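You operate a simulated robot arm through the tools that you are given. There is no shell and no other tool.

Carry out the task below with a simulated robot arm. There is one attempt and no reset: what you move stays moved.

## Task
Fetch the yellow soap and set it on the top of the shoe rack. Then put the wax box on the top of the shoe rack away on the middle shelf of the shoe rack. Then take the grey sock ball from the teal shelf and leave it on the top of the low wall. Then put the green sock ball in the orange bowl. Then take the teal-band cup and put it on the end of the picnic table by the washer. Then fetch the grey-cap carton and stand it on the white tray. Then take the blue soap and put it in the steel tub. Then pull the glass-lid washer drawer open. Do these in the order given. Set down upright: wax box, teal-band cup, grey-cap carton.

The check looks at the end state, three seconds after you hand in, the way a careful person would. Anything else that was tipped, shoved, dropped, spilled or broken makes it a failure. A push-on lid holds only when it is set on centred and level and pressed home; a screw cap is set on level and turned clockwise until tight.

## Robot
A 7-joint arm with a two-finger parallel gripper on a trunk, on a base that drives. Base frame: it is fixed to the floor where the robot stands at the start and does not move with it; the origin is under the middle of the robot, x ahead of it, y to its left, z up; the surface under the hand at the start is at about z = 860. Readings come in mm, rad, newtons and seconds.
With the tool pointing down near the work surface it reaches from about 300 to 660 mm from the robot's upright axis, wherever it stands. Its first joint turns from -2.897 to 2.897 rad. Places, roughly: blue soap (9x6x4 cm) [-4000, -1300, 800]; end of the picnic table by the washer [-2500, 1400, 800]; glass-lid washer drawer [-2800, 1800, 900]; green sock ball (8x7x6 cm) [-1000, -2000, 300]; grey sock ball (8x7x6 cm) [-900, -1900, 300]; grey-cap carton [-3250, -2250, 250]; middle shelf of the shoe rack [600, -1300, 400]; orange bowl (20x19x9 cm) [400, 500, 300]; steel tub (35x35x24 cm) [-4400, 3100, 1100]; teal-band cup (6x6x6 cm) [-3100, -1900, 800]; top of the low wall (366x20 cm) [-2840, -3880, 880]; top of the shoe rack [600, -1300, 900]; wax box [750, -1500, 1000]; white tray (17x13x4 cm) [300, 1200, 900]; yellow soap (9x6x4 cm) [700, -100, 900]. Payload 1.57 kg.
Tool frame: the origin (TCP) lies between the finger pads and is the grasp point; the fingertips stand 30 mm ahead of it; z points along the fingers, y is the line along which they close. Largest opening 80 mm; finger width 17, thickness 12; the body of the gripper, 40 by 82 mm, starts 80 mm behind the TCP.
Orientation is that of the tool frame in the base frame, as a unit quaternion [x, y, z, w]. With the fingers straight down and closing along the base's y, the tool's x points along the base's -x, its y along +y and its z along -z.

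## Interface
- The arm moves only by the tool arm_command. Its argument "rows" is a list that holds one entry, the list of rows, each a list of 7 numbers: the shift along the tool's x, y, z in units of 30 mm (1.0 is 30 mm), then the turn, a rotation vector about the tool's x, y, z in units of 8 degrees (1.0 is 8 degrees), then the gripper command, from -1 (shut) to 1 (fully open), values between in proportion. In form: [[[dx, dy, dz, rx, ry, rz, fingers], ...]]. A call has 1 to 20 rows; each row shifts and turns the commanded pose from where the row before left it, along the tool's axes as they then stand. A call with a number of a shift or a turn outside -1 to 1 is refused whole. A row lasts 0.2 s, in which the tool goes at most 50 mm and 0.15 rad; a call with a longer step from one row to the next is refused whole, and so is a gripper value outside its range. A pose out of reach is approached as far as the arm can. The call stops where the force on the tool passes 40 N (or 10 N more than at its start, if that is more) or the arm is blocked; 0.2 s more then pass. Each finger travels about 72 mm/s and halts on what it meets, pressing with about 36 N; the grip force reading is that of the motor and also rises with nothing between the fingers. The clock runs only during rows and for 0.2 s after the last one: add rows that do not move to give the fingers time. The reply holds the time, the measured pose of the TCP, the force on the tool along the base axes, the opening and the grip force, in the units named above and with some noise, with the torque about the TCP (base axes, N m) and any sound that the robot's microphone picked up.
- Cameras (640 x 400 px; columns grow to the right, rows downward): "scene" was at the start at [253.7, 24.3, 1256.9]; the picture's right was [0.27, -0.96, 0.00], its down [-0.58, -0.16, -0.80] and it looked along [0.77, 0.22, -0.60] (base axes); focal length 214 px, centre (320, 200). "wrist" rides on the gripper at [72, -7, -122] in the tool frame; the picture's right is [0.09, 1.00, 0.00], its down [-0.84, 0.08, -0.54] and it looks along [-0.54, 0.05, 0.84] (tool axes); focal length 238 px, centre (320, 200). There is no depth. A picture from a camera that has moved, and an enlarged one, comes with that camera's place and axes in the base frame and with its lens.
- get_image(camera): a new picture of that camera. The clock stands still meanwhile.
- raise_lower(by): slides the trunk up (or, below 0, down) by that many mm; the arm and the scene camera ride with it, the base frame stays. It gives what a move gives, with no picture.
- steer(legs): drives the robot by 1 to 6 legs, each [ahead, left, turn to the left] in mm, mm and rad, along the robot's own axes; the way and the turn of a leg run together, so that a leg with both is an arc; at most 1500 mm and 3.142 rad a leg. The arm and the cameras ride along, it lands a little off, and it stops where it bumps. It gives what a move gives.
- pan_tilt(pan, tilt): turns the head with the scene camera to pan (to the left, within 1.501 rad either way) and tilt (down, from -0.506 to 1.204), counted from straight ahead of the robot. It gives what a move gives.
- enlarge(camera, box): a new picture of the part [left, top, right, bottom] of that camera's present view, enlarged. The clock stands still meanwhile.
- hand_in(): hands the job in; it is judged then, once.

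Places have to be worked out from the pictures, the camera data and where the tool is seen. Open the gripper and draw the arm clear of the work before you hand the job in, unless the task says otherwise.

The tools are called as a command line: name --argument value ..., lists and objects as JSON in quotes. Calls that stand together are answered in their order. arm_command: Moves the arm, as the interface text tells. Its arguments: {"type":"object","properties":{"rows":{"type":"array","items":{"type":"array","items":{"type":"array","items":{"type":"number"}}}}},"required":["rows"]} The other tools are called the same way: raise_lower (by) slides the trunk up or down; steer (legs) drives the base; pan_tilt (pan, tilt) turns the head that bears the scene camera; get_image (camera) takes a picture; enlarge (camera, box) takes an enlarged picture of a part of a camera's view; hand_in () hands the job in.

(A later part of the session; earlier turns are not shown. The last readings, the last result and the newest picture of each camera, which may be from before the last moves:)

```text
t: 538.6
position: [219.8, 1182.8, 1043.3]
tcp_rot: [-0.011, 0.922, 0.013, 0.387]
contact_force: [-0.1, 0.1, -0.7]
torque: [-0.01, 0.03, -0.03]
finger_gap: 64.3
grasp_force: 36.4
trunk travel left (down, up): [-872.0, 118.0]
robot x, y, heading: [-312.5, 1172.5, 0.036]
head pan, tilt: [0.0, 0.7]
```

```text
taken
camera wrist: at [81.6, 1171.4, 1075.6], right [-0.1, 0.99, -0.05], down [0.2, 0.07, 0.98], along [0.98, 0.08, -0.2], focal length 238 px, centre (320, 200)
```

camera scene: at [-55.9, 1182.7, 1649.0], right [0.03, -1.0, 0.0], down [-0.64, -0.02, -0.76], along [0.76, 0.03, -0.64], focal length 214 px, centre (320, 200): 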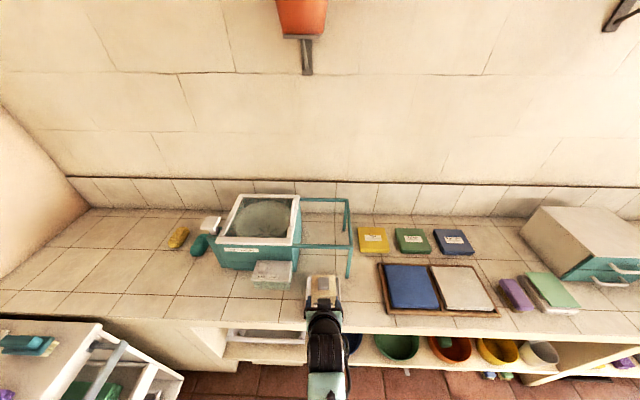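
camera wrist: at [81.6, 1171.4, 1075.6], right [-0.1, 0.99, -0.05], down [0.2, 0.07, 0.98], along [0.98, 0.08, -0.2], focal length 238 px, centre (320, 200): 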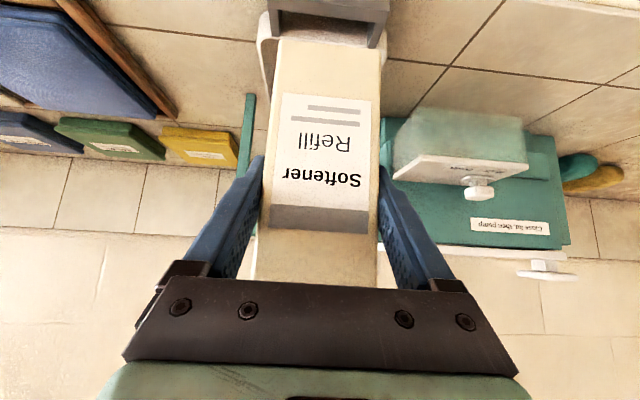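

Lateral alignment is good. I drive the last 84 mm, then lower with the trunk to just above the tray floor.

steer --legs '[[84, -2, 0]]'

enlarge --camera "scene" --box '[240, 220, 400, 330]'

get_image --camera "wrist"

```text
t: 539.7
position: [302.6, 1185.5, 1041.4]
tcp_rot: [-0.013, 0.922, 0.013, 0.386]
contact_force: [0.2, -0.2, -0.5]
torque: [-0.04, 0.04, -0.02]
finger_gap: 64.3
grasp_force: 36.1
trunk travel left (down, up): [-872.0, 118.0]
robot x, y, heading: [-227.9, 1174.6, 0.041]
head pan, tilt: [0.0, 0.7]
```

```text
3.64 times, centred on (320, 275) of scene
camera zoom: at [27.2, 1184.1, 1648.9], right [0.04, -1.0, 0.0], down [-0.64, -0.02, -0.76], along [0.76, 0.03, -0.64], focal length 780 px, centre (320, -73)
```

zoom: 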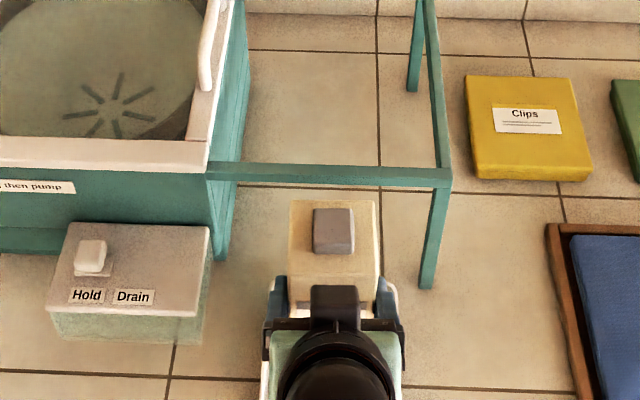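

```text
taken
camera wrist: at [164.4, 1173.0, 1075.4], right [-0.1, 0.99, -0.05], down [0.2, 0.07, 0.98], along [0.98, 0.09, -0.2], focal length 238 px, centre (320, 200)
```

wrist: 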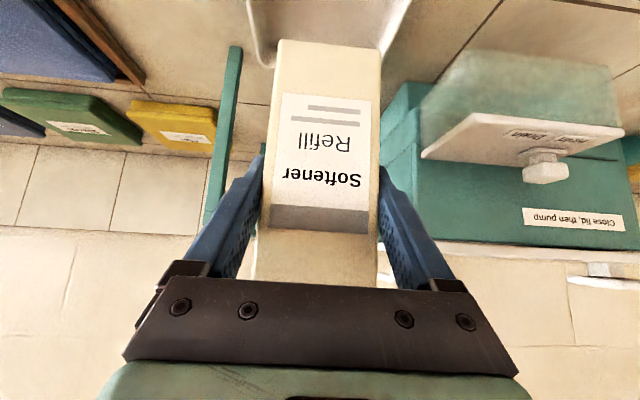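

The carton is centred over the tray. I lower the trunk 75 mm.

raise_lower --by -75

get_image --camera "wrist"

```text
t: 540.8
position: [301.9, 1185.0, 966.9]
tcp_rot: [-0.012, 0.922, 0.013, 0.386]
contact_force: [0.1, -0.6, -1.7]
torque: [0.03, -0.02, 0.01]
finger_gap: 64.2
grasp_force: 36.3
trunk travel left (down, up): [-797.0, 193.0]
robot x, y, heading: [-227.4, 1175.5, 0.035]
head pan, tilt: [0.0, 0.7]
```

```text
taken
camera wrist: at [164.3, 1173.1, 1000.5], right [-0.1, 0.99, -0.05], down [0.2, 0.07, 0.98], along [0.98, 0.09, -0.2], focal length 238 px, centre (320, 200)
```

wrist: 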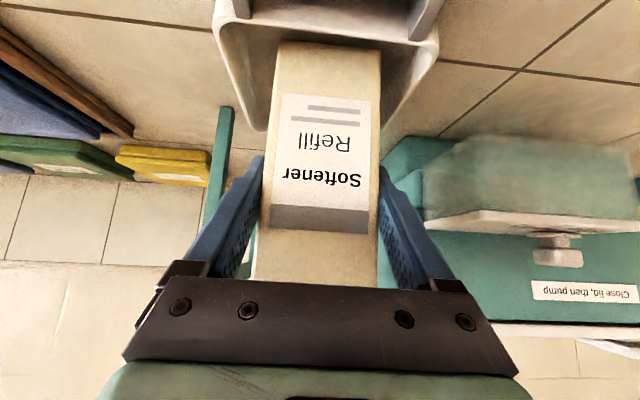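

The carton's base is inside the tray walls. I lower in 2 mm steps to contact.

arm_command --rows '[[[0.06, 0, 0.06, 0, 0, 0, -1], [0.06, 0, 0.06, 0, 0, 0, -1], [0.06, 0, 0.06, 0, 0, 0, -1], [0.04, 0, 0.04, 0, 0, 0, -1], [0, 0, 0, 0, 0, 0, -1]]]'

```text
t: 542.0
position: [301.5, 1185.0, 960.9]
tcp_rot: [-0.013, 0.921, 0.013, 0.389]
contact_force: [1.9, -1.9, 9.2]
torque: [-0.34, -0.05, 0.01]
finger_gap: 63.9
grasp_force: 35.9
trunk travel left (down, up): [-797.0, 193.0]
robot x, y, heading: [-227.0, 1173.9, 0.036]
head pan, tilt: [0.0, 0.7]
```

Contact at TCP z≈961 (9 N). I check the picture before releasing.

get_image --camera "wrist"

enlarge --camera "scene" --box '[240, 220, 400, 330]'

```text
taken
camera wrist: at [164.5, 1172.5, 993.9], right [-0.1, 0.99, -0.05], down [0.19, 0.07, 0.98], along [0.98, 0.09, -0.2], focal length 238 px, centre (320, 200)
```

wrist: 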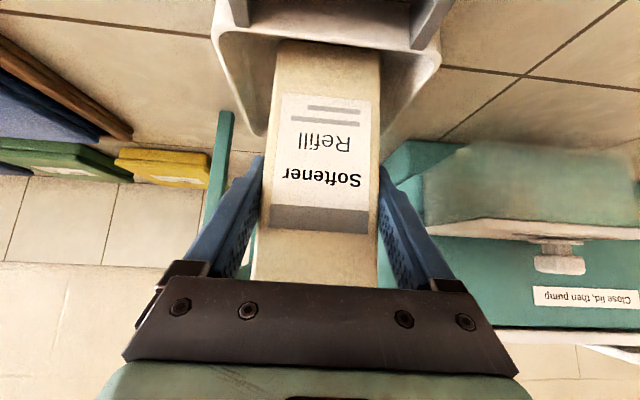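

```text
3.64 times, centred on (320, 275) of scene
camera zoom: at [25.8, 1184.1, 1574.3], right [0.04, -1.0, 0.0], down [-0.64, -0.02, -0.77], along [0.76, 0.03, -0.64], focal length 780 px, centre (320, -73)
```

zoom: 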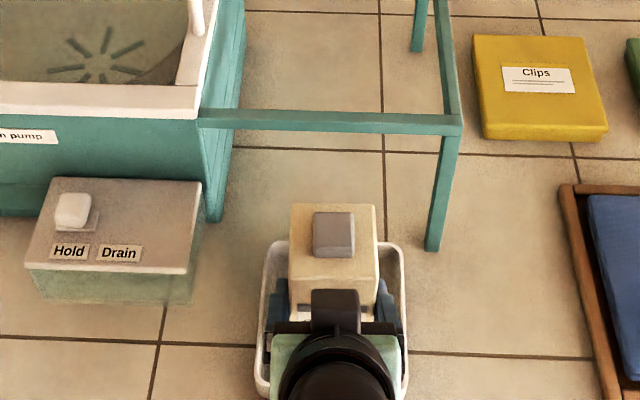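

The carton stands within the tray. I ease up 1 mm, open the fingers and back off along the tool axis.

arm_command --rows '[[[-0.02, 0, -0.02, 0, 0, 0, -1], [0, 0, 0, 0, 0, 0, -1], [0, 0, 0, 0, 0, 0, 0.75], [0, 0, 0, 0, 0, 0, 1], [0, 0, 0, 0, 0, 0, 1], [0, 0, -0.15, 0, 0, 0, 1], [0, 0, -0.3, 0, 0, 0, 1], [0, 0, -0.4, 0, 0, 0, 1], [0, 0, -0.5, 0, 0, 0, 1], [0, 0, -0.5, 0, 0, 0, 1], [0, 0, -0.5, 0, 0, 0, 1], [0, 0, 0, 0, 0, 0, 1]]]'

get_image --camera "wrist"

enlarge --camera "scene" --box '[240, 220, 400, 330]'

```text
t: 544.6
position: [252.2, 1182.2, 1008.7]
tcp_rot: [-0.012, 0.922, 0.013, 0.386]
contact_force: [-0.7, -0.9, 0.4]
torque: [-0.01, 0.04, -0.02]
finger_gap: 80.2
grasp_force: 0.0
trunk travel left (down, up): [-797.0, 193.0]
robot x, y, heading: [-227.9, 1174.7, 0.036]
head pan, tilt: [0.0, 0.7]
```

```text
taken
camera wrist: at [113.2, 1170.0, 1041.6], right [-0.1, 0.99, -0.05], down [0.2, 0.07, 0.98], along [0.98, 0.08, -0.2], focal length 238 px, centre (320, 200)
```

wrist: 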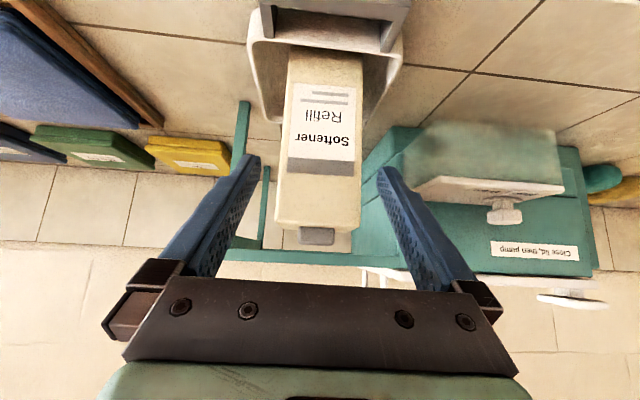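

```text
3.64 times, centred on (320, 275) of scene
camera zoom: at [26.9, 1184.1, 1573.9], right [0.04, -1.0, 0.0], down [-0.64, -0.02, -0.76], along [0.76, 0.03, -0.64], focal length 780 px, centre (320, -73)
```

zoom: 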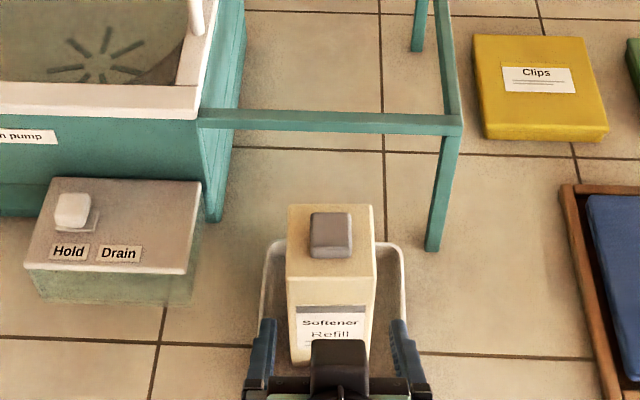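

The carton stands upright in the white tray. I back away, bring the tool to vertical, and drive to the blue soap at the tubs' south end.

steer --legs '[[-330, 0, 0]]'

arm_command --rows '[[[0.6, 0, -0.6, 0, 0, 0, 1], [0.6, 0, -0.6, 0, 0, 0, 1], [0, 0, -0.2, 0, 0.9, 0, 1], [0, 0, -0.2, 0, 0.95, 0, 1], [0, 0, -0.2, 0, 0.95, 0, 1], [0, 0, -0.2, 0, 0.95, 0, 1], [0, 0, -0.2, 0, 0.95, 0, 1], [0, 0, -0.2, 0, 0.95, 0, 1], [0, 0, 0, 0, 0, 0, 1]]]'

get_image --camera "scene"

```text
t: 546.8
position: [-86.8, 1166.5, 1009.5]
tcp_rot: [-0.007, 0.922, 0.011, 0.387]
contact_force: [0.2, 0.2, -0.9]
torque: [-0.01, -0.01, -0.01]
finger_gap: 80.1
grasp_force: 0.0
trunk travel left (down, up): [-797.0, 193.0]
robot x, y, heading: [-563.7, 1168.0, 0.024]
head pan, tilt: [0.0, 0.7]
```

```text
t: 548.8
position: [-150.7, 1164.5, 1034.0]
tcp_rot: [-0.01, 0.998, 0.007, 0.069]
contact_force: [0.4, -0.3, 0.4]
torque: [0.01, -0.01, -0.01]
finger_gap: 80.0
grasp_force: 0.1
out of reach, approached as far as the arm can: row 8
trunk travel left (down, up): [-797.0, 193.0]
robot x, y, heading: [-562.7, 1165.1, 0.023]
head pan, tilt: [0.0, 0.7]
```

```text
taken
camera scene: at [-310.1, 1170.7, 1573.9], right [0.02, -1.0, 0.0], down [-0.64, -0.02, -0.76], along [0.76, 0.02, -0.64], focal length 214 px, centre (320, 200)
```

scene: 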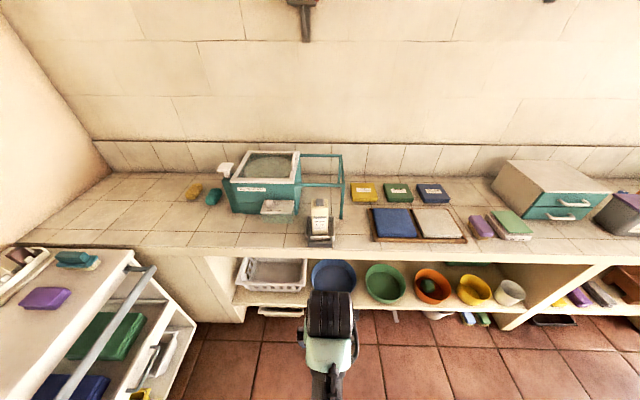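

Everything there stands well. I drive west along y≈0 and then southwest to look at the tubs' end.

steer --legs '[[0, -1170, 0], [0, 0, 3.118], [1450, 0, 0]]'

steer --legs '[[900, 550, 0], [200, 620, 0]]'

pan_tilt --pan 0.0 --tilt 0.5

get_image --camera "scene"

```text
t: 568.9
position: [-2411.9, -16.6, 1032.8]
tcp_rot: [0.998, 0.001, -0.069, 0.007]
contact_force: [-0.2, 0.0, -0.1]
torque: [-0.03, 0.01, 0.0]
finger_gap: 80.1
grasp_force: 0.0
trunk travel left (down, up): [-797.0, 193.0]
robot x, y, heading: [-1998.9, -22.9, -3.135]
head pan, tilt: [0.0, 0.7]
```

```text
t: 577.6
position: [-3525.6, -1160.1, 1032.7]
tcp_rot: [0.997, -0.016, -0.069, 0.006]
contact_force: [-0.1, 0.3, -0.9]
torque: [0.02, -0.01, 0.01]
finger_gap: 80.0
grasp_force: 0.0
trunk travel left (down, up): [-797.0, 193.0]
robot x, y, heading: [-3113.8, -1181.0, 3.12]
head pan, tilt: [0.0, 0.7]
```

```text
t: 578.3
position: [-3526.4, -1158.2, 1033.6]
tcp_rot: [0.997, -0.016, -0.069, 0.006]
contact_force: [-0.2, 0.0, 0.8]
torque: [0.0, -0.02, 0.0]
finger_gap: 80.0
grasp_force: 0.0
trunk travel left (down, up): [-797.0, 193.0]
robot x, y, heading: [-3113.5, -1180.3, 3.118]
head pan, tilt: [0.0, 0.499]
```

```text
taken
camera scene: at [-3374.2, -1172.8, 1591.6], right [0.03, 1.0, 0.0], down [0.48, -0.01, -0.88], along [-0.88, 0.02, -0.48], focal length 214 px, centre (320, 200)
```

scene: 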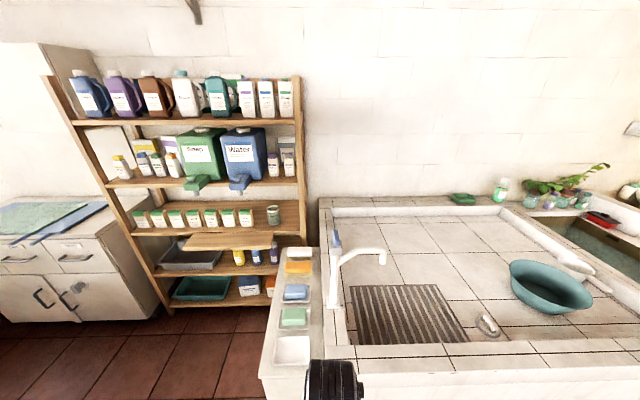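

I see the row of soaps on the ledge: orange, blue, green, white; the blue one is at about [−3983, −1255], next to a tap. I zoom in.

enlarge --camera "scene" --box '[240, 220, 400, 380]'

```text
2.50 times, centred on (320, 300) of scene
camera zoom: at [-3374.2, -1172.8, 1591.6], right [0.03, 1.0, 0.0], down [0.48, -0.01, -0.88], along [-0.88, 0.02, -0.48], focal length 536 px, centre (320, -50)
```

zoom: 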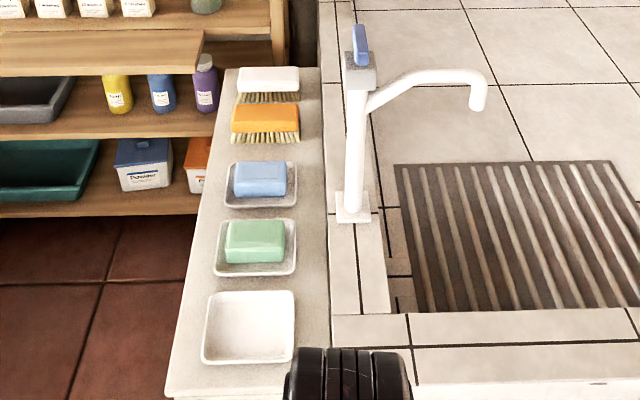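

The blue soap lies in a dish, its long side along y, so I must close along x again with the tips just above the dish rim. I move closer, level the tool and turn it 90°.

steer --legs '[[270, 84, 0.022]]'

arm_command --rows '[[[-0.9, 0, -0.1, 0, 0, 0, 1], [-0.9, 0, -0.1, 0, 0, 0, 1], [-0.9, 0, -0.1, 0, 0, 0, 1], [0, 0, 0, 0, 0.5, 0, 1], [0, 0, 0, 0, 0.49, 0, 1], [0, 0, 0, 0, 0, 0.94, 1], [0, 0, 0, 0, 0, 0.94, 1], [0, 0, 0, 0, 0, 0.94, 1], [0, 0, 0, 0, 0, 0.94, 1], [0, 0, 0, 0, 0, 0.94, 1], [0, 0, 0, 0, 0, 0.94, 1], [0, 0, 0, 0, 0, 0.94, 1], [0, 0, 0, 0, 0, 0.94, 1], [0, 0, 0, 0, 0, 0.94, 1], [0, 0, 0, 0, 0, 0.94, 1], [0, 0, 0, 0, 0, 0.94, 1], [0, 0, 0, 0, 0, 0.94, 1], [0, 0, 0, 0, 0, 0, 1]]]'

get_image --camera "wrist"

get_image --camera "scene"

```text
t: 580.2
position: [-3792.0, -1249.1, 1032.9]
tcp_rot: [0.998, -0.002, -0.068, 0.008]
contact_force: [0.2, -0.5, -0.4]
torque: [0.0, -0.03, -0.02]
finger_gap: 79.8
grasp_force: 0.0
trunk travel left (down, up): [-797.0, 193.0]
robot x, y, heading: [-3379.2, -1259.1, -3.136]
head pan, tilt: [0.0, 0.499]
```

```text
t: 584.0
position: [-3869.8, -1248.3, 1052.1]
tcp_rot: [-0.705, 0.709, -0.005, -0.006]
contact_force: [0.2, 0.4, -0.2]
torque: [0.0, -0.01, 0.02]
finger_gap: 79.9
grasp_force: 0.0
out of reach, approached as far as the arm can: row 5
trunk travel left (down, up): [-797.0, 193.0]
robot x, y, heading: [-3370.4, -1258.0, -3.14]
head pan, tilt: [0.0, 0.499]
```

```text
taken
camera wrist: at [-3865.3, -1319.2, 1175.3], right [-1.0, -0.08, 0.0], down [-0.07, 0.84, 0.53], along [-0.05, 0.53, -0.85], focal length 238 px, centre (320, 200)
```

wrist: 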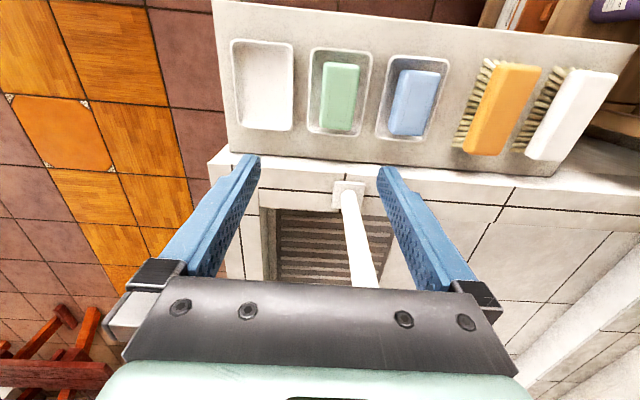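

```text
taken
camera scene: at [-3639.0, -1258.6, 1591.7], right [0.0, 1.0, 0.0], down [0.48, 0.0, -0.88], along [-0.88, 0.0, -0.48], focal length 214 px, centre (320, 200)
```

scene: 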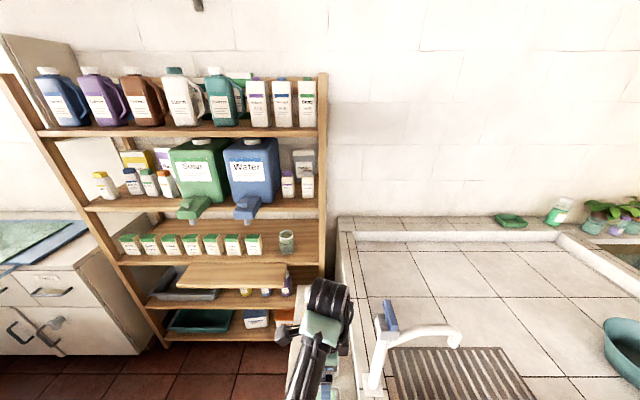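

Triangulation puts the ledge at z≈757, the soap top at z≈795 and the soap at about [−4016, −1263]. I drive 85 mm closer and move over it.

steer --legs '[[85, 0, 0]]'

arm_command --rows '[[[0.25, 0.65, 0.5, 0, 0, 0, 0.6], [0.25, 0.65, 0.6, 0, 0, 0, 0.6], [0, 0.65, 0.6, 0, 0, 0, 0.6], [0, 0, 0.6, 0, 0, 0, 0.6], [0, 0, 0.6, 0, 0, 0, 0.6], [0, 0, 0.6, 0, 0, 0, 0.6], [0, 0, 0, 0, 0, 0, 0.6]]]'

get_image --camera "wrist"

get_image --camera "scene"

```text
t: 585.1
position: [-3954.3, -1247.8, 1052.5]
tcp_rot: [-0.705, 0.709, -0.006, -0.004]
contact_force: [0.6, 0.6, 0.3]
torque: [-0.03, -0.02, -0.02]
finger_gap: 80.0
grasp_force: 0.1
trunk travel left (down, up): [-797.0, 193.0]
robot x, y, heading: [-3456.3, -1257.9, -3.139]
head pan, tilt: [0.0, 0.499]
```

```text
t: 586.7
position: [-4011.8, -1265.7, 947.8]
tcp_rot: [-0.705, 0.71, -0.005, -0.006]
contact_force: [0.0, -0.2, 0.4]
torque: [0.01, 0.01, -0.01]
finger_gap: 64.0
grasp_force: 0.0
trunk travel left (down, up): [-797.0, 193.0]
robot x, y, heading: [-3459.7, -1259.5, -3.135]
head pan, tilt: [0.0, 0.499]
```

```text
taken
camera wrist: at [-4007.0, -1336.7, 1069.4], right [-1.0, -0.09, 0.0], down [-0.07, 0.84, 0.53], along [-0.05, 0.53, -0.85], focal length 238 px, centre (320, 200)
```

wrist: 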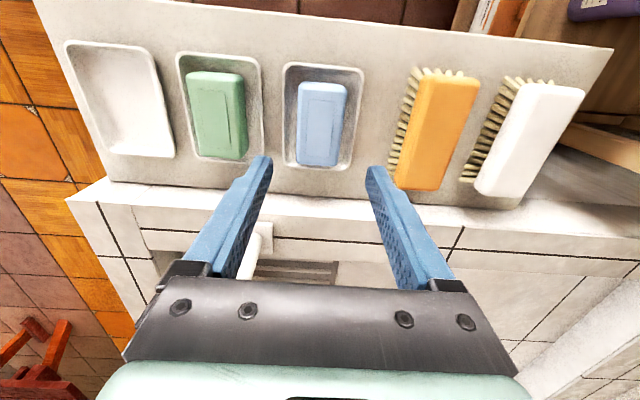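

```text
taken
camera scene: at [-3722.6, -1258.7, 1591.7], right [0.0, 1.0, 0.0], down [0.48, 0.0, -0.88], along [-0.88, 0.0, -0.48], focal length 214 px, centre (320, 200)
```

scene: 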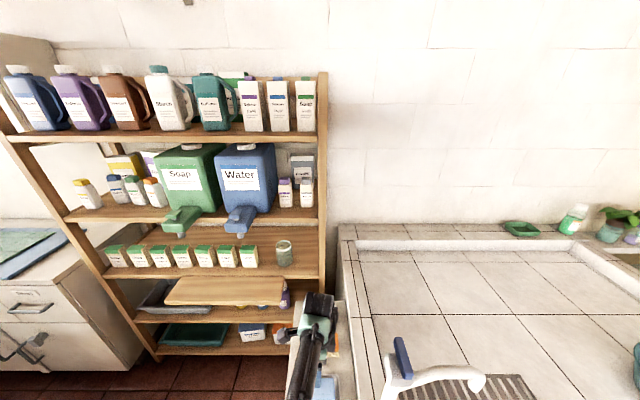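

The soap is at [−4016, −1264], aligned, with room in the dish. I correct and descend with the fingers opened to 64 mm.

arm_command --rows '[[[-0.05, 0.14, 0.6, 0, 0, 0, 0.6], [0, 0, 0.8, 0, 0, 0, 0.6], [0, 0, 0.8, 0, 0, 0, 0.6], [0, 0, 0.8, 0, 0, 0, 0.6], [0, 0, 0.8, 0, 0, 0, 0.6], [0, 0, 0.4, 0, 0, 0, 0.6], [0, 0, 0, 0, 0, 0, 0.6]]]'

get_image --camera "wrist"

```text
t: 588.3
position: [-4006.7, -1262.5, 839.8]
tcp_rot: [-0.705, 0.709, -0.005, -0.005]
contact_force: [-0.8, -0.1, -1.4]
torque: [-0.02, 0.02, -0.02]
finger_gap: 64.1
grasp_force: 0.1
out of reach, approached as far as the arm can: row 5, 6
trunk travel left (down, up): [-797.0, 193.0]
robot x, y, heading: [-3463.8, -1261.7, -3.141]
head pan, tilt: [0.0, 0.499]
```

```text
taken
camera wrist: at [-4001.4, -1333.3, 961.1], right [-1.0, -0.09, 0.0], down [-0.07, 0.84, 0.53], along [-0.05, 0.53, -0.85], focal length 238 px, centre (320, 200)
```

wrist: 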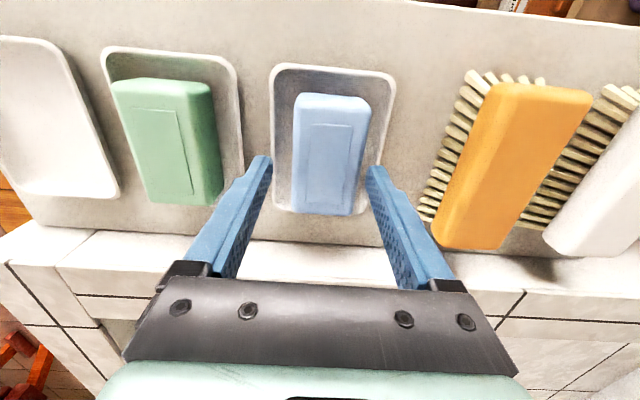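

The arm reached its limit because the trunk is high. I raise the tool 150 mm, lower the trunk by 150 mm, and check again.

arm_command --rows '[[[0, 0, -0.9, 0, 0, 0, 0.6], [0, 0, -0.9, 0, 0, 0, 0.6], [0, 0, -0.9, 0, 0, 0, 0.6], [0, 0, -0.9, 0, 0, 0, 0.6], [0, 0, -0.9, 0, 0, 0, 0.6], [0, 0, -0.9, 0, 0, 0, 0.6], [0, 0, 0, 0, 0, 0, 0.6]]]'

raise_lower --by -150

get_image --camera "wrist"

get_image --camera "scene"

```text
t: 589.9
position: [-4006.5, -1260.3, 1001.8]
tcp_rot: [-0.705, 0.709, -0.006, -0.004]
contact_force: [-0.2, 0.1, -0.3]
torque: [0.0, -0.01, -0.01]
finger_gap: 64.1
grasp_force: 0.1
trunk travel left (down, up): [-797.0, 193.0]
robot x, y, heading: [-3459.1, -1260.0, -3.14]
head pan, tilt: [0.0, 0.499]
```

```text
t: 591.7
position: [-4006.7, -1260.5, 851.9]
tcp_rot: [-0.704, 0.71, -0.005, -0.004]
contact_force: [-0.3, 0.5, -0.3]
torque: [0.01, 0.01, -0.03]
finger_gap: 63.9
grasp_force: 0.0
trunk travel left (down, up): [-647.0, 343.0]
robot x, y, heading: [-3461.3, -1258.9, -3.14]
head pan, tilt: [0.0, 0.499]
```

```text
taken
camera wrist: at [-4001.8, -1330.7, 973.4], right [-1.0, -0.09, 0.0], down [-0.07, 0.84, 0.53], along [-0.05, 0.53, -0.85], focal length 238 px, centre (320, 200)
```

wrist: 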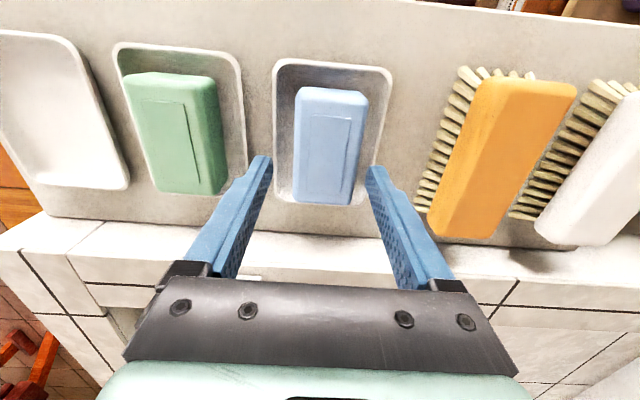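

```text
taken
camera scene: at [-3722.6, -1258.7, 1441.7], right [0.0, 1.0, 0.0], down [0.48, 0.0, -0.88], along [-0.88, 0.0, -0.48], focal length 214 px, centre (320, 200)
```

scene: 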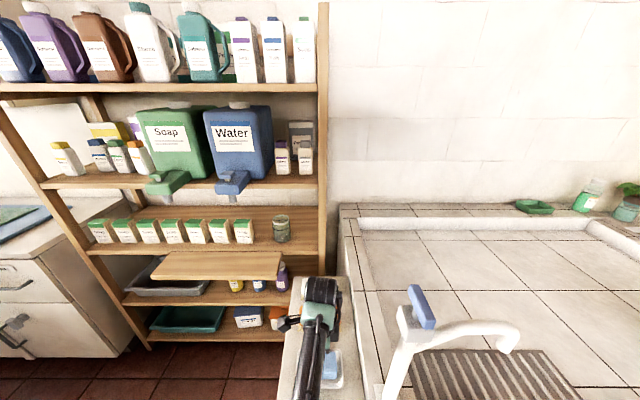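

I correct 9 mm, and lower to about z≈806 so that the tips stay at the dish rim level.

arm_command --rows '[[[0.12, 0.28, 0.3, 0, 0, 0, 0.55], [0, 0, 0.4, 0, 0, 0, 0.55], [0, 0, 0.4, 0, 0, 0, 0.55], [0, 0, 0.3, 0, 0, 0, 0.55], [0, 0, 0.1, 0, 0, 0, 0.55], [0, 0, 0, 0, 0, 0, 0.55]]]'

get_image --camera "wrist"

enlarge --camera "scene" --box '[260, 260, 420, 400]'

```text
t: 593.1
position: [-4015.6, -1263.5, 805.3]
tcp_rot: [-0.705, 0.709, -0.005, -0.005]
contact_force: [-0.8, -0.6, 0.4]
torque: [-0.01, -0.01, 0.0]
finger_gap: 62.2
grasp_force: 0.1
trunk travel left (down, up): [-647.0, 343.0]
robot x, y, heading: [-3459.6, -1259.5, -3.138]
head pan, tilt: [0.0, 0.499]
```

```text
taken
camera wrist: at [-4010.7, -1334.6, 928.1], right [-1.0, -0.09, 0.0], down [-0.07, 0.84, 0.53], along [-0.05, 0.53, -0.85], focal length 238 px, centre (320, 200)
```

wrist: 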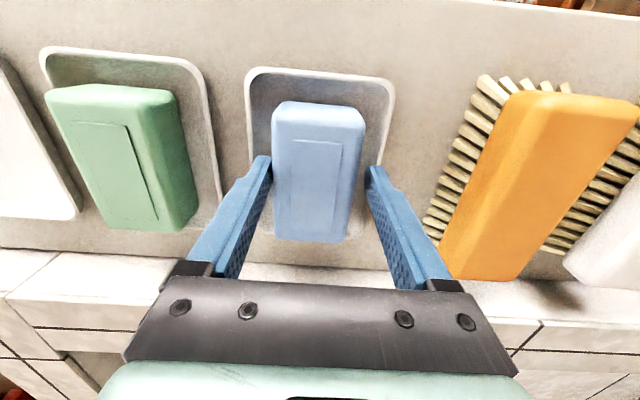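

```text
2.86 times, centred on (340, 330) of scene
camera zoom: at [-3722.7, -1258.7, 1441.7], right [0.0, 1.0, 0.0], down [0.48, 0.0, -0.88], along [-0.88, 0.0, -0.48], focal length 613 px, centre (263, -171)
```

zoom: 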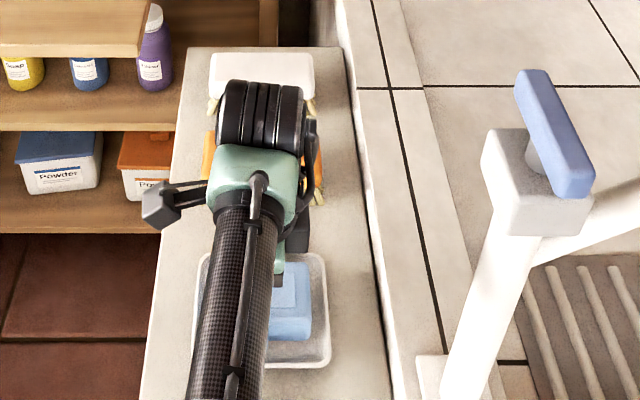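

The soap is between the fingers without contact. I go 6 mm lower carefully and close.

arm_command --rows '[[[0, 0, 0.1, 0, 0, 0, 0.55], [0, 0, 0.1, 0, 0, 0, 0.55], [0, 0, 0, 0, 0, 0, 0.55]]]'

```text
t: 593.9
position: [-4017.8, -1264.4, 803.3]
tcp_rot: [-0.705, 0.709, -0.001, -0.008]
contact_force: [0.7, 0.7, 22.8]
torque: [0.16, 0.86, -0.04]
finger_gap: 60.4
grasp_force: 0.2
trunk travel left (down, up): [-647.0, 343.0]
robot x, y, heading: [-3460.4, -1257.9, -3.139]
head pan, tilt: [0.0, 0.499]
```

The tips touch the dish rim (23 N). I rise 4 mm and close on the soap.

arm_command --rows '[[[0, 0, -0.25, 0, 0, 0, 0.55], [0, 0, 0, 0, 0, 0, 0.55], [0, 0, 0, 0, 0, 0, -1], [0, 0, 0, 0, 0, 0, -1], [0, 0, 0, 0, 0, 0, -1], [0, 0, 0, 0, 0, 0, -1]]]'

get_image --camera "wrist"

```text
t: 595.3
position: [-4015.6, -1265.8, 807.3]
tcp_rot: [-0.705, 0.709, -0.005, -0.004]
contact_force: [0.1, -0.2, -0.7]
torque: [-0.01, 0.04, 0.02]
finger_gap: 51.0
grasp_force: 35.7
trunk travel left (down, up): [-647.0, 343.0]
robot x, y, heading: [-3461.4, -1259.0, -3.138]
head pan, tilt: [0.0, 0.499]
```

```text
taken
camera wrist: at [-4009.5, -1335.5, 929.8], right [-1.0, -0.09, 0.0], down [-0.07, 0.84, 0.53], along [-0.05, 0.53, -0.85], focal length 238 px, centre (320, 200)
```

wrist: 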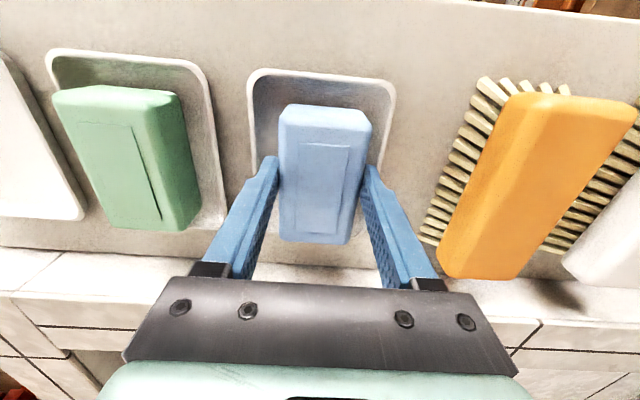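

Gripped at 51 mm. I lift very slowly and check.

arm_command --rows '[[[0, 0, -0.07, 0, 0, 0, -1], [0, 0, -0.1, 0, 0, 0, -1], [0, 0, -0.15, 0, 0, 0, -1], [0, 0, -0.2, 0, 0, 0, -1], [0, 0, -0.2, 0, 0, 0, -1], [0, 0, -0.2, 0, 0, 0, -1], [0, 0, 0, 0, 0, 0, -1]]]'

get_image --camera "wrist"

```text
t: 596.9
position: [-4014.7, -1264.4, 836.2]
tcp_rot: [-0.705, 0.709, -0.006, -0.004]
contact_force: [-0.1, 0.1, -2.7]
torque: [-0.01, 0.02, -0.05]
finger_gap: 51.4
grasp_force: 36.1
trunk travel left (down, up): [-647.0, 343.0]
robot x, y, heading: [-3463.2, -1257.7, -3.139]
head pan, tilt: [0.0, 0.499]
```

```text
taken
camera wrist: at [-4009.5, -1334.4, 957.2], right [-1.0, -0.09, 0.0], down [-0.07, 0.84, 0.53], along [-0.05, 0.53, -0.85], focal length 238 px, centre (320, 200)
```

wrist: 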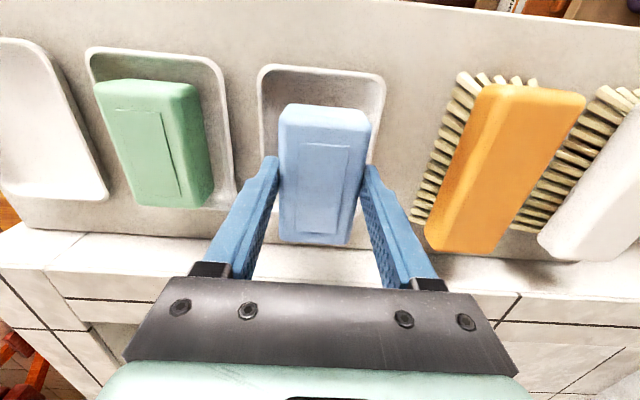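

The soap is held. I lift slowly and draw back.

arm_command --rows '[[[0, 0, -0.3, 0, 0, 0, -1], [0, 0, -0.4, 0, 0, 0, -1], [0, 0, -0.4, 0, 0, 0, -1], [0, 0, -0.4, 0, 0, 0, -1], [0, 0, -0.4, 0, 0, 0, -1], [0, 0, -0.4, 0, 0, 0, -1], [0, 0, -0.4, 0, 0, 0, -1], [0, 0, -0.4, 0, 0, 0, -1], [0, 0, -0.4, 0, 0, 0, -1], [0, 0, -0.4, 0, 0, 0, -1], [0, 0, -0.4, 0, 0, 0, -1], [0, 0, -0.4, 0, 0, 0, -1], [0, 0, -0.4, 0, 0, 0, -1], [0, -0.2, -0.2, 0, 0, 0, -1], [0, -0.4, 0, 0, 0, 0, -1], [0, -0.4, 0, 0, 0, 0, -1], [0, -0.4, 0, 0, 0, 0, -1], [0, -0.4, 0, 0, 0, 0, -1], [0, -0.4, 0, 0, 0, 0, -1], [0, 0, 0, 0, 0, 0, -1]]]'

raise_lower --by 200

pan_tilt --pan -1.1 --tilt 0.3

get_image --camera "scene"

```text
t: 601.1
position: [-3950.7, -1262.0, 994.9]
tcp_rot: [-0.704, 0.71, -0.006, -0.005]
contact_force: [-0.4, -0.3, -2.0]
torque: [-0.01, 0.01, 0.0]
finger_gap: 51.4
grasp_force: 35.5
trunk travel left (down, up): [-647.0, 343.0]
robot x, y, heading: [-3464.3, -1261.9, -3.142]
head pan, tilt: [0.0, 0.499]
```

```text
t: 603.2
position: [-3951.5, -1261.9, 1194.5]
tcp_rot: [-0.705, 0.71, -0.006, -0.005]
contact_force: [-0.3, -0.8, -1.5]
torque: [0.02, -0.01, -0.02]
finger_gap: 51.5
grasp_force: 35.4
trunk travel left (down, up): [-847.0, 143.0]
robot x, y, heading: [-3463.4, -1258.2, -3.135]
head pan, tilt: [0.0, 0.499]
```

```text
t: 604.6
position: [-3950.2, -1260.7, 1194.5]
tcp_rot: [-0.705, 0.709, -0.006, -0.004]
contact_force: [-0.1, 0.1, -1.3]
torque: [-0.01, 0.02, 0.0]
finger_gap: 51.5
grasp_force: 35.5
trunk travel left (down, up): [-847.0, 143.0]
robot x, y, heading: [-3463.4, -1260.0, -3.144]
head pan, tilt: [-1.1, 0.3]
```

```text
taken
camera scene: at [-3674.5, -1175.4, 1660.0], right [0.89, 0.46, 0.0], down [0.14, -0.26, -0.96], along [-0.44, 0.85, -0.3], focal length 214 px, centre (320, 200)
```

scene: 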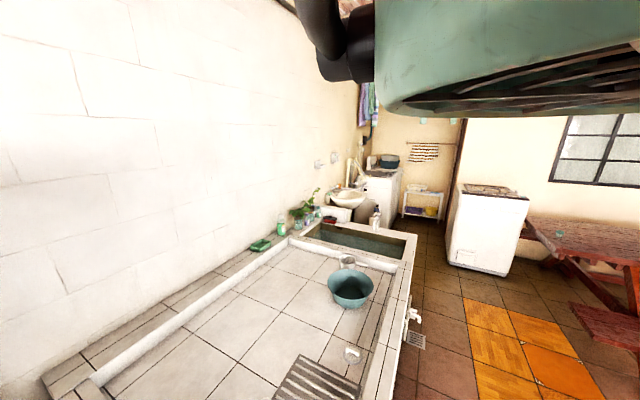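

The steel tub stands on the white machine in the alcove beyond the tubs, near [−4430, 3100]. I back off, turn north and drive toward it.

steer --legs '[[-220, 0, 0], [0, 0, -1.571], [1480, 0, 0], [900, 0, 0]]'

pan_tilt --pan 0.25 --tilt 0.35

get_image --camera "scene"

```text
t: 621.2
position: [-3244.0, 1576.4, 1193.5]
tcp_rot: [0.001, 1.0, -0.001, -0.006]
contact_force: [-0.1, -0.3, -2.1]
torque: [-0.01, -0.02, -0.01]
finger_gap: 51.4
grasp_force: 35.9
trunk travel left (down, up): [-847.0, 143.0]
robot x, y, heading: [-3240.3, 1084.6, 1.576]
head pan, tilt: [-1.1, 0.3]
```

```text
t: 622.7
position: [-3244.2, 1574.7, 1194.7]
tcp_rot: [0.0, 1.0, -0.001, -0.006]
contact_force: [0.2, -0.6, -1.7]
torque: [-0.01, 0.01, -0.04]
finger_gap: 51.4
grasp_force: 35.2
trunk travel left (down, up): [-847.0, 143.0]
robot x, y, heading: [-3235.2, 1087.1, 1.579]
head pan, tilt: [0.25, 0.351]
```

```text
taken
camera scene: at [-3263.8, 1347.4, 1655.3], right [0.97, 0.25, 0.0], down [0.09, -0.33, -0.94], along [-0.24, 0.91, -0.34], focal length 214 px, centre (320, 200)
```

scene: 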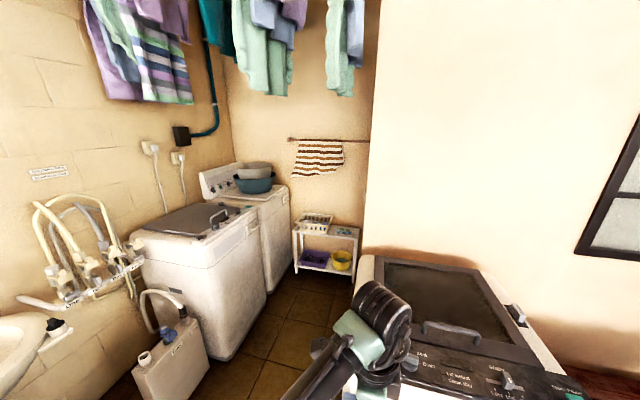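

I zoom in on the tub on the rear machine and the glass-lid washer's panel.

enlarge --camera "scene" --box '[120, 130, 320, 280]'

enlarge --camera "scene" --box '[360, 240, 620, 400]'

```text
2.67 times, centred on (220, 205) of scene
camera zoom: at [-3263.8, 1347.4, 1655.3], right [0.97, 0.25, 0.0], down [0.09, -0.33, -0.94], along [-0.24, 0.91, -0.34], focal length 572 px, centre (587, 187)
```

zoom: 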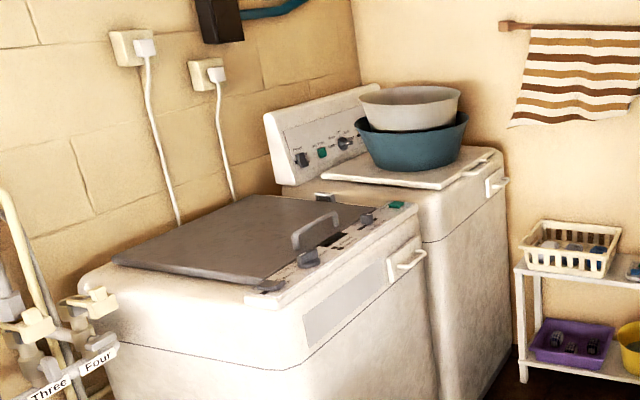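

```text
2.46 times, centred on (490, 320) of scene
camera zoom: at [-3263.8, 1347.4, 1655.3], right [0.97, 0.25, 0.0], down [0.09, -0.33, -0.94], along [-0.24, 0.91, -0.34], focal length 528 px, centre (-98, -95)
```

zoom: 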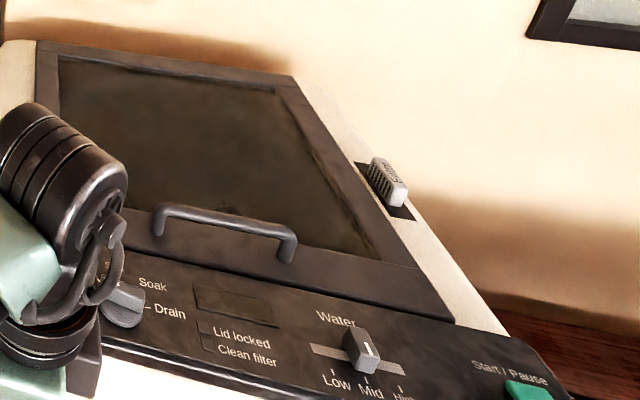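

The steel tub is the grey basin nested in the blue one on the rear machine, at about [−4360, 3100] with its rim near z≈1270. I raise the trunk and arm, then drive into the alcove.

raise_lower --by 140

arm_command --rows '[[[0, 0, -0.3, 0, 0, 0, -1], [0, 0, -0.4, 0, 0, 0, -1], [0, 0, -0.4, 0, 0, 0, -1], [0, 0, -0.4, 0, 0, 0, -1], [0, 0, -0.4, 0, 0, 0, -1], [0, 0, -0.4, 0, 0, 0, -1], [0, 0, -0.2, 0, 0, 0, -1], [0, 0, 0, 0, 0, 0, -1]]]'

steer --legs '[[400, 470, 0], [750, 0, 0]]'

pan_tilt --pan 0.5 --tilt 0.5

get_image --camera "scene"

```text
t: 624.4
position: [-3244.1, 1574.4, 1333.1]
tcp_rot: [0.002, 1.0, -0.001, -0.007]
contact_force: [-0.1, -0.1, -1.6]
torque: [-0.01, 0.01, 0.04]
finger_gap: 51.3
grasp_force: 35.7
trunk travel left (down, up): [-987.0, 3.0]
robot x, y, heading: [-3244.8, 1086.4, 1.577]
head pan, tilt: [0.25, 0.351]
```

```text
t: 626.2
position: [-3242.8, 1575.5, 1412.0]
tcp_rot: [0.001, 1.0, -0.001, -0.006]
contact_force: [0.2, -0.7, -1.3]
torque: [0.01, 0.01, -0.05]
finger_gap: 51.1
grasp_force: 35.8
trunk travel left (down, up): [-987.0, 3.0]
robot x, y, heading: [-3240.3, 1086.5, 1.579]
head pan, tilt: [0.25, 0.351]
```

```text
t: 633.5
position: [-3737.2, 2752.3, 1409.6]
tcp_rot: [0.0, 1.0, 0.0, -0.007]
contact_force: [0.4, 0.1, -1.5]
torque: [0.0, 0.0, 0.02]
finger_gap: 51.2
grasp_force: 36.0
trunk travel left (down, up): [-987.0, 3.0]
robot x, y, heading: [-3733.3, 2264.9, 1.581]
head pan, tilt: [0.25, 0.351]
```

```text
t: 634.3
position: [-3736.9, 2752.8, 1410.5]
tcp_rot: [0.0, 1.0, -0.001, -0.007]
contact_force: [0.6, 0.0, -1.8]
torque: [0.01, 0.06, -0.01]
finger_gap: 51.1
grasp_force: 36.0
trunk travel left (down, up): [-987.0, 3.0]
robot x, y, heading: [-3731.7, 2262.7, 1.583]
head pan, tilt: [0.499, 0.499]
```

```text
taken
camera scene: at [-3777.0, 2514.2, 1781.6], right [0.87, 0.49, 0.0], down [0.23, -0.42, -0.88], along [-0.43, 0.77, -0.48], focal length 214 px, centre (320, 200)
```

scene: 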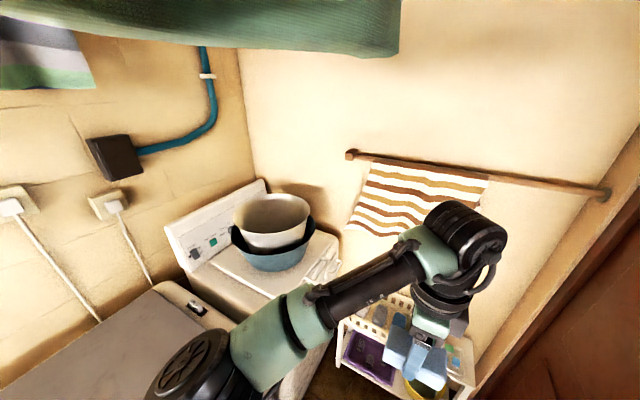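

The rim is at about z 1250 with centre [−4372, 3128]. The head is near hanging clothes, so I raise the arm and lower the trunk by the same amount before turning.

arm_command --rows '[[[0, 0, -0.3, 0, 0, 0, -1], [0, 0, -0.4, 0, 0, 0, -1], [0, 0, -0.4, 0, 0, 0, -1], [0, 0, -0.4, 0, 0, 0, -1], [0, 0, -0.4, 0, 0, 0, -1], [0, 0, -0.4, 0, 0, 0, -1], [0, 0, -0.4, 0, 0, 0, -1], [0, 0, -0.4, 0, 0, 0, -1], [0, 0, -0.4, 0, 0, 0, -1], [0, 0, -0.4, 0, 0, 0, -1], [0, 0, -0.2, 0, 0, 0, -1], [0, 0, 0, 0, 0, 0, -1]]]'

raise_lower --by -150

get_image --camera "scene"

```text
t: 636.9
position: [-3735.8, 2753.1, 1536.4]
tcp_rot: [0.001, 1.0, -0.001, -0.007]
contact_force: [0.1, 0.6, -2.1]
torque: [-0.01, 0.04, 0.01]
finger_gap: 51.5
grasp_force: 35.9
trunk travel left (down, up): [-987.0, 3.0]
robot x, y, heading: [-3732.2, 2267.3, 1.579]
head pan, tilt: [0.499, 0.499]
```

```text
t: 638.6
position: [-3735.9, 2753.0, 1383.3]
tcp_rot: [0.0, 1.0, 0.0, -0.007]
contact_force: [1.9, 0.6, -0.5]
torque: [0.0, 0.03, 0.0]
finger_gap: 51.4
grasp_force: 35.7
trunk travel left (down, up): [-837.0, 153.0]
robot x, y, heading: [-3734.4, 2263.1, 1.582]
head pan, tilt: [0.499, 0.499]
```

```text
taken
camera scene: at [-3777.1, 2513.7, 1631.7], right [0.87, 0.49, 0.0], down [0.23, -0.42, -0.88], along [-0.43, 0.77, -0.48], focal length 214 px, centre (320, 200)
```

scene: 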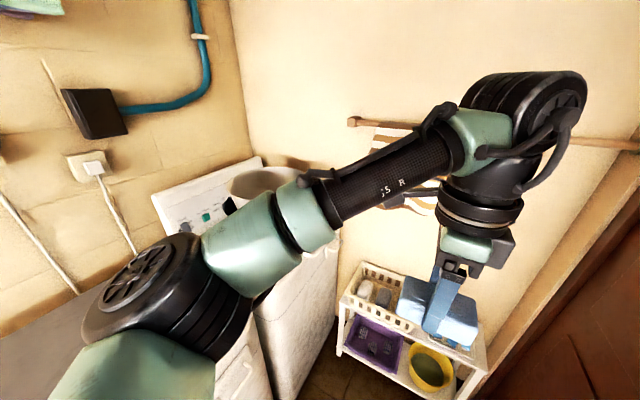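

Now the head is clear of the clothes. I drive in and turn to face the machine with the soap at z≈1383, above the tub rim.

steer --legs '[[860, 60, 0], [0, 0, 1.56]]'

pan_tilt --pan 0.0 --tilt 0.75

get_image --camera "scene"

get_image --camera "wrist"

```text
t: 641.9
position: [-3789.0, 3359.8, 1386.1]
tcp_rot: [0.008, 1.0, -0.02, -0.01]
contact_force: [0.2, 0.2, -1.6]
torque: [0.01, -0.02, -0.04]
finger_gap: 51.3
grasp_force: 36.2
trunk travel left (down, up): [-837.0, 153.0]
robot x, y, heading: [-3781.9, 2887.5, 1.586]
head pan, tilt: [0.499, 0.499]
stopped in leg 1: the force on the tool passed its limit at 96 N (the readings are from after the stop); the commanded pose is now the measured one
```

```text
t: 642.9
position: [-3790.0, 3359.6, 1386.6]
tcp_rot: [0.007, 1.0, -0.021, -0.01]
contact_force: [0.0, -2.1, -2.2]
torque: [-0.09, 0.02, 0.04]
finger_gap: 51.4
grasp_force: 35.8
trunk travel left (down, up): [-837.0, 153.0]
robot x, y, heading: [-3782.1, 2882.7, 1.588]
head pan, tilt: [0.0, 0.75]
```

```text
taken
camera scene: at [-3787.2, 3136.9, 1609.7], right [1.0, 0.02, 0.0], down [0.01, -0.68, -0.73], along [-0.01, 0.73, -0.68], focal length 214 px, centre (320, 200)
```

scene: 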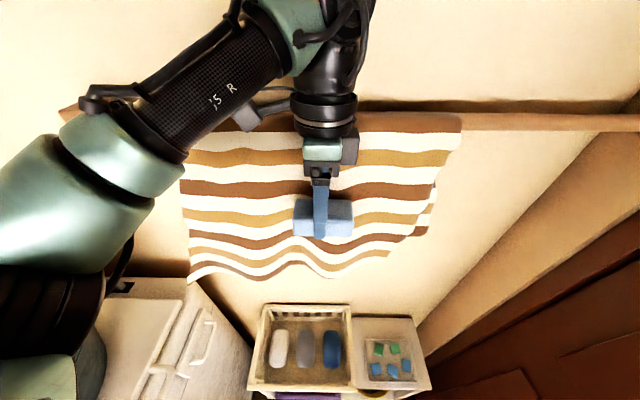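

```text
taken
camera wrist: at [-3859.7, 3360.2, 1508.4], right [-0.08, 1.0, -0.04], down [0.85, 0.09, 0.52], along [0.52, 0.01, -0.85], focal length 238 px, centre (320, 200)
```

wrist: 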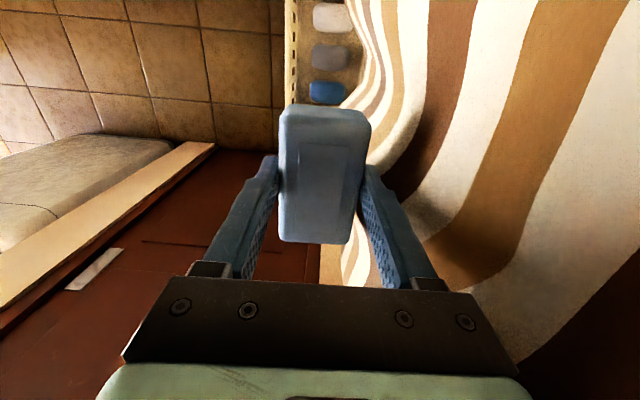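

The hand touched the towel rail on the back wall, nearer than I judged. I back off, turn to face west there, then strafe to the tub.

steer --legs '[[-300, 0, 0], [0, 0, 1.555]]'

get_image --camera "scene"

get_image --camera "wrist"

```text
t: 648.7
position: [-4257.1, 2588.7, 1384.4]
tcp_rot: [-0.686, 0.727, -0.023, 0.008]
contact_force: [0.2, 0.2, -1.2]
torque: [-0.02, 0.0, -0.01]
finger_gap: 51.4
grasp_force: 35.9
trunk travel left (down, up): [-837.0, 153.0]
robot x, y, heading: [-3777.6, 2574.2, 3.115]
head pan, tilt: [0.0, 0.75]
```

```text
taken
camera scene: at [-4032.1, 2582.7, 1609.7], right [0.03, 1.0, 0.0], down [0.68, -0.02, -0.73], along [-0.73, 0.02, -0.68], focal length 214 px, centre (320, 200)
```

scene: 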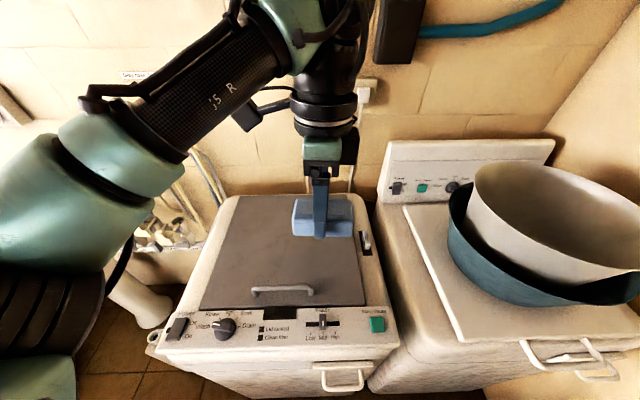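

```text
taken
camera wrist: at [-4259.7, 2518.8, 1508.4], right [-1.0, -0.04, -0.04], down [-0.05, 0.85, 0.52], along [0.02, 0.52, -0.85], focal length 238 px, centre (320, 200)
```

wrist: 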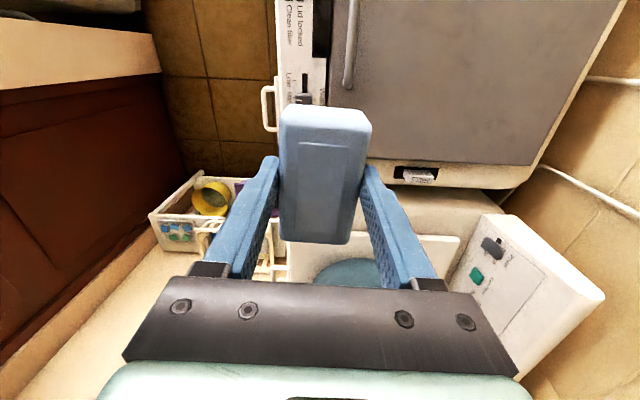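

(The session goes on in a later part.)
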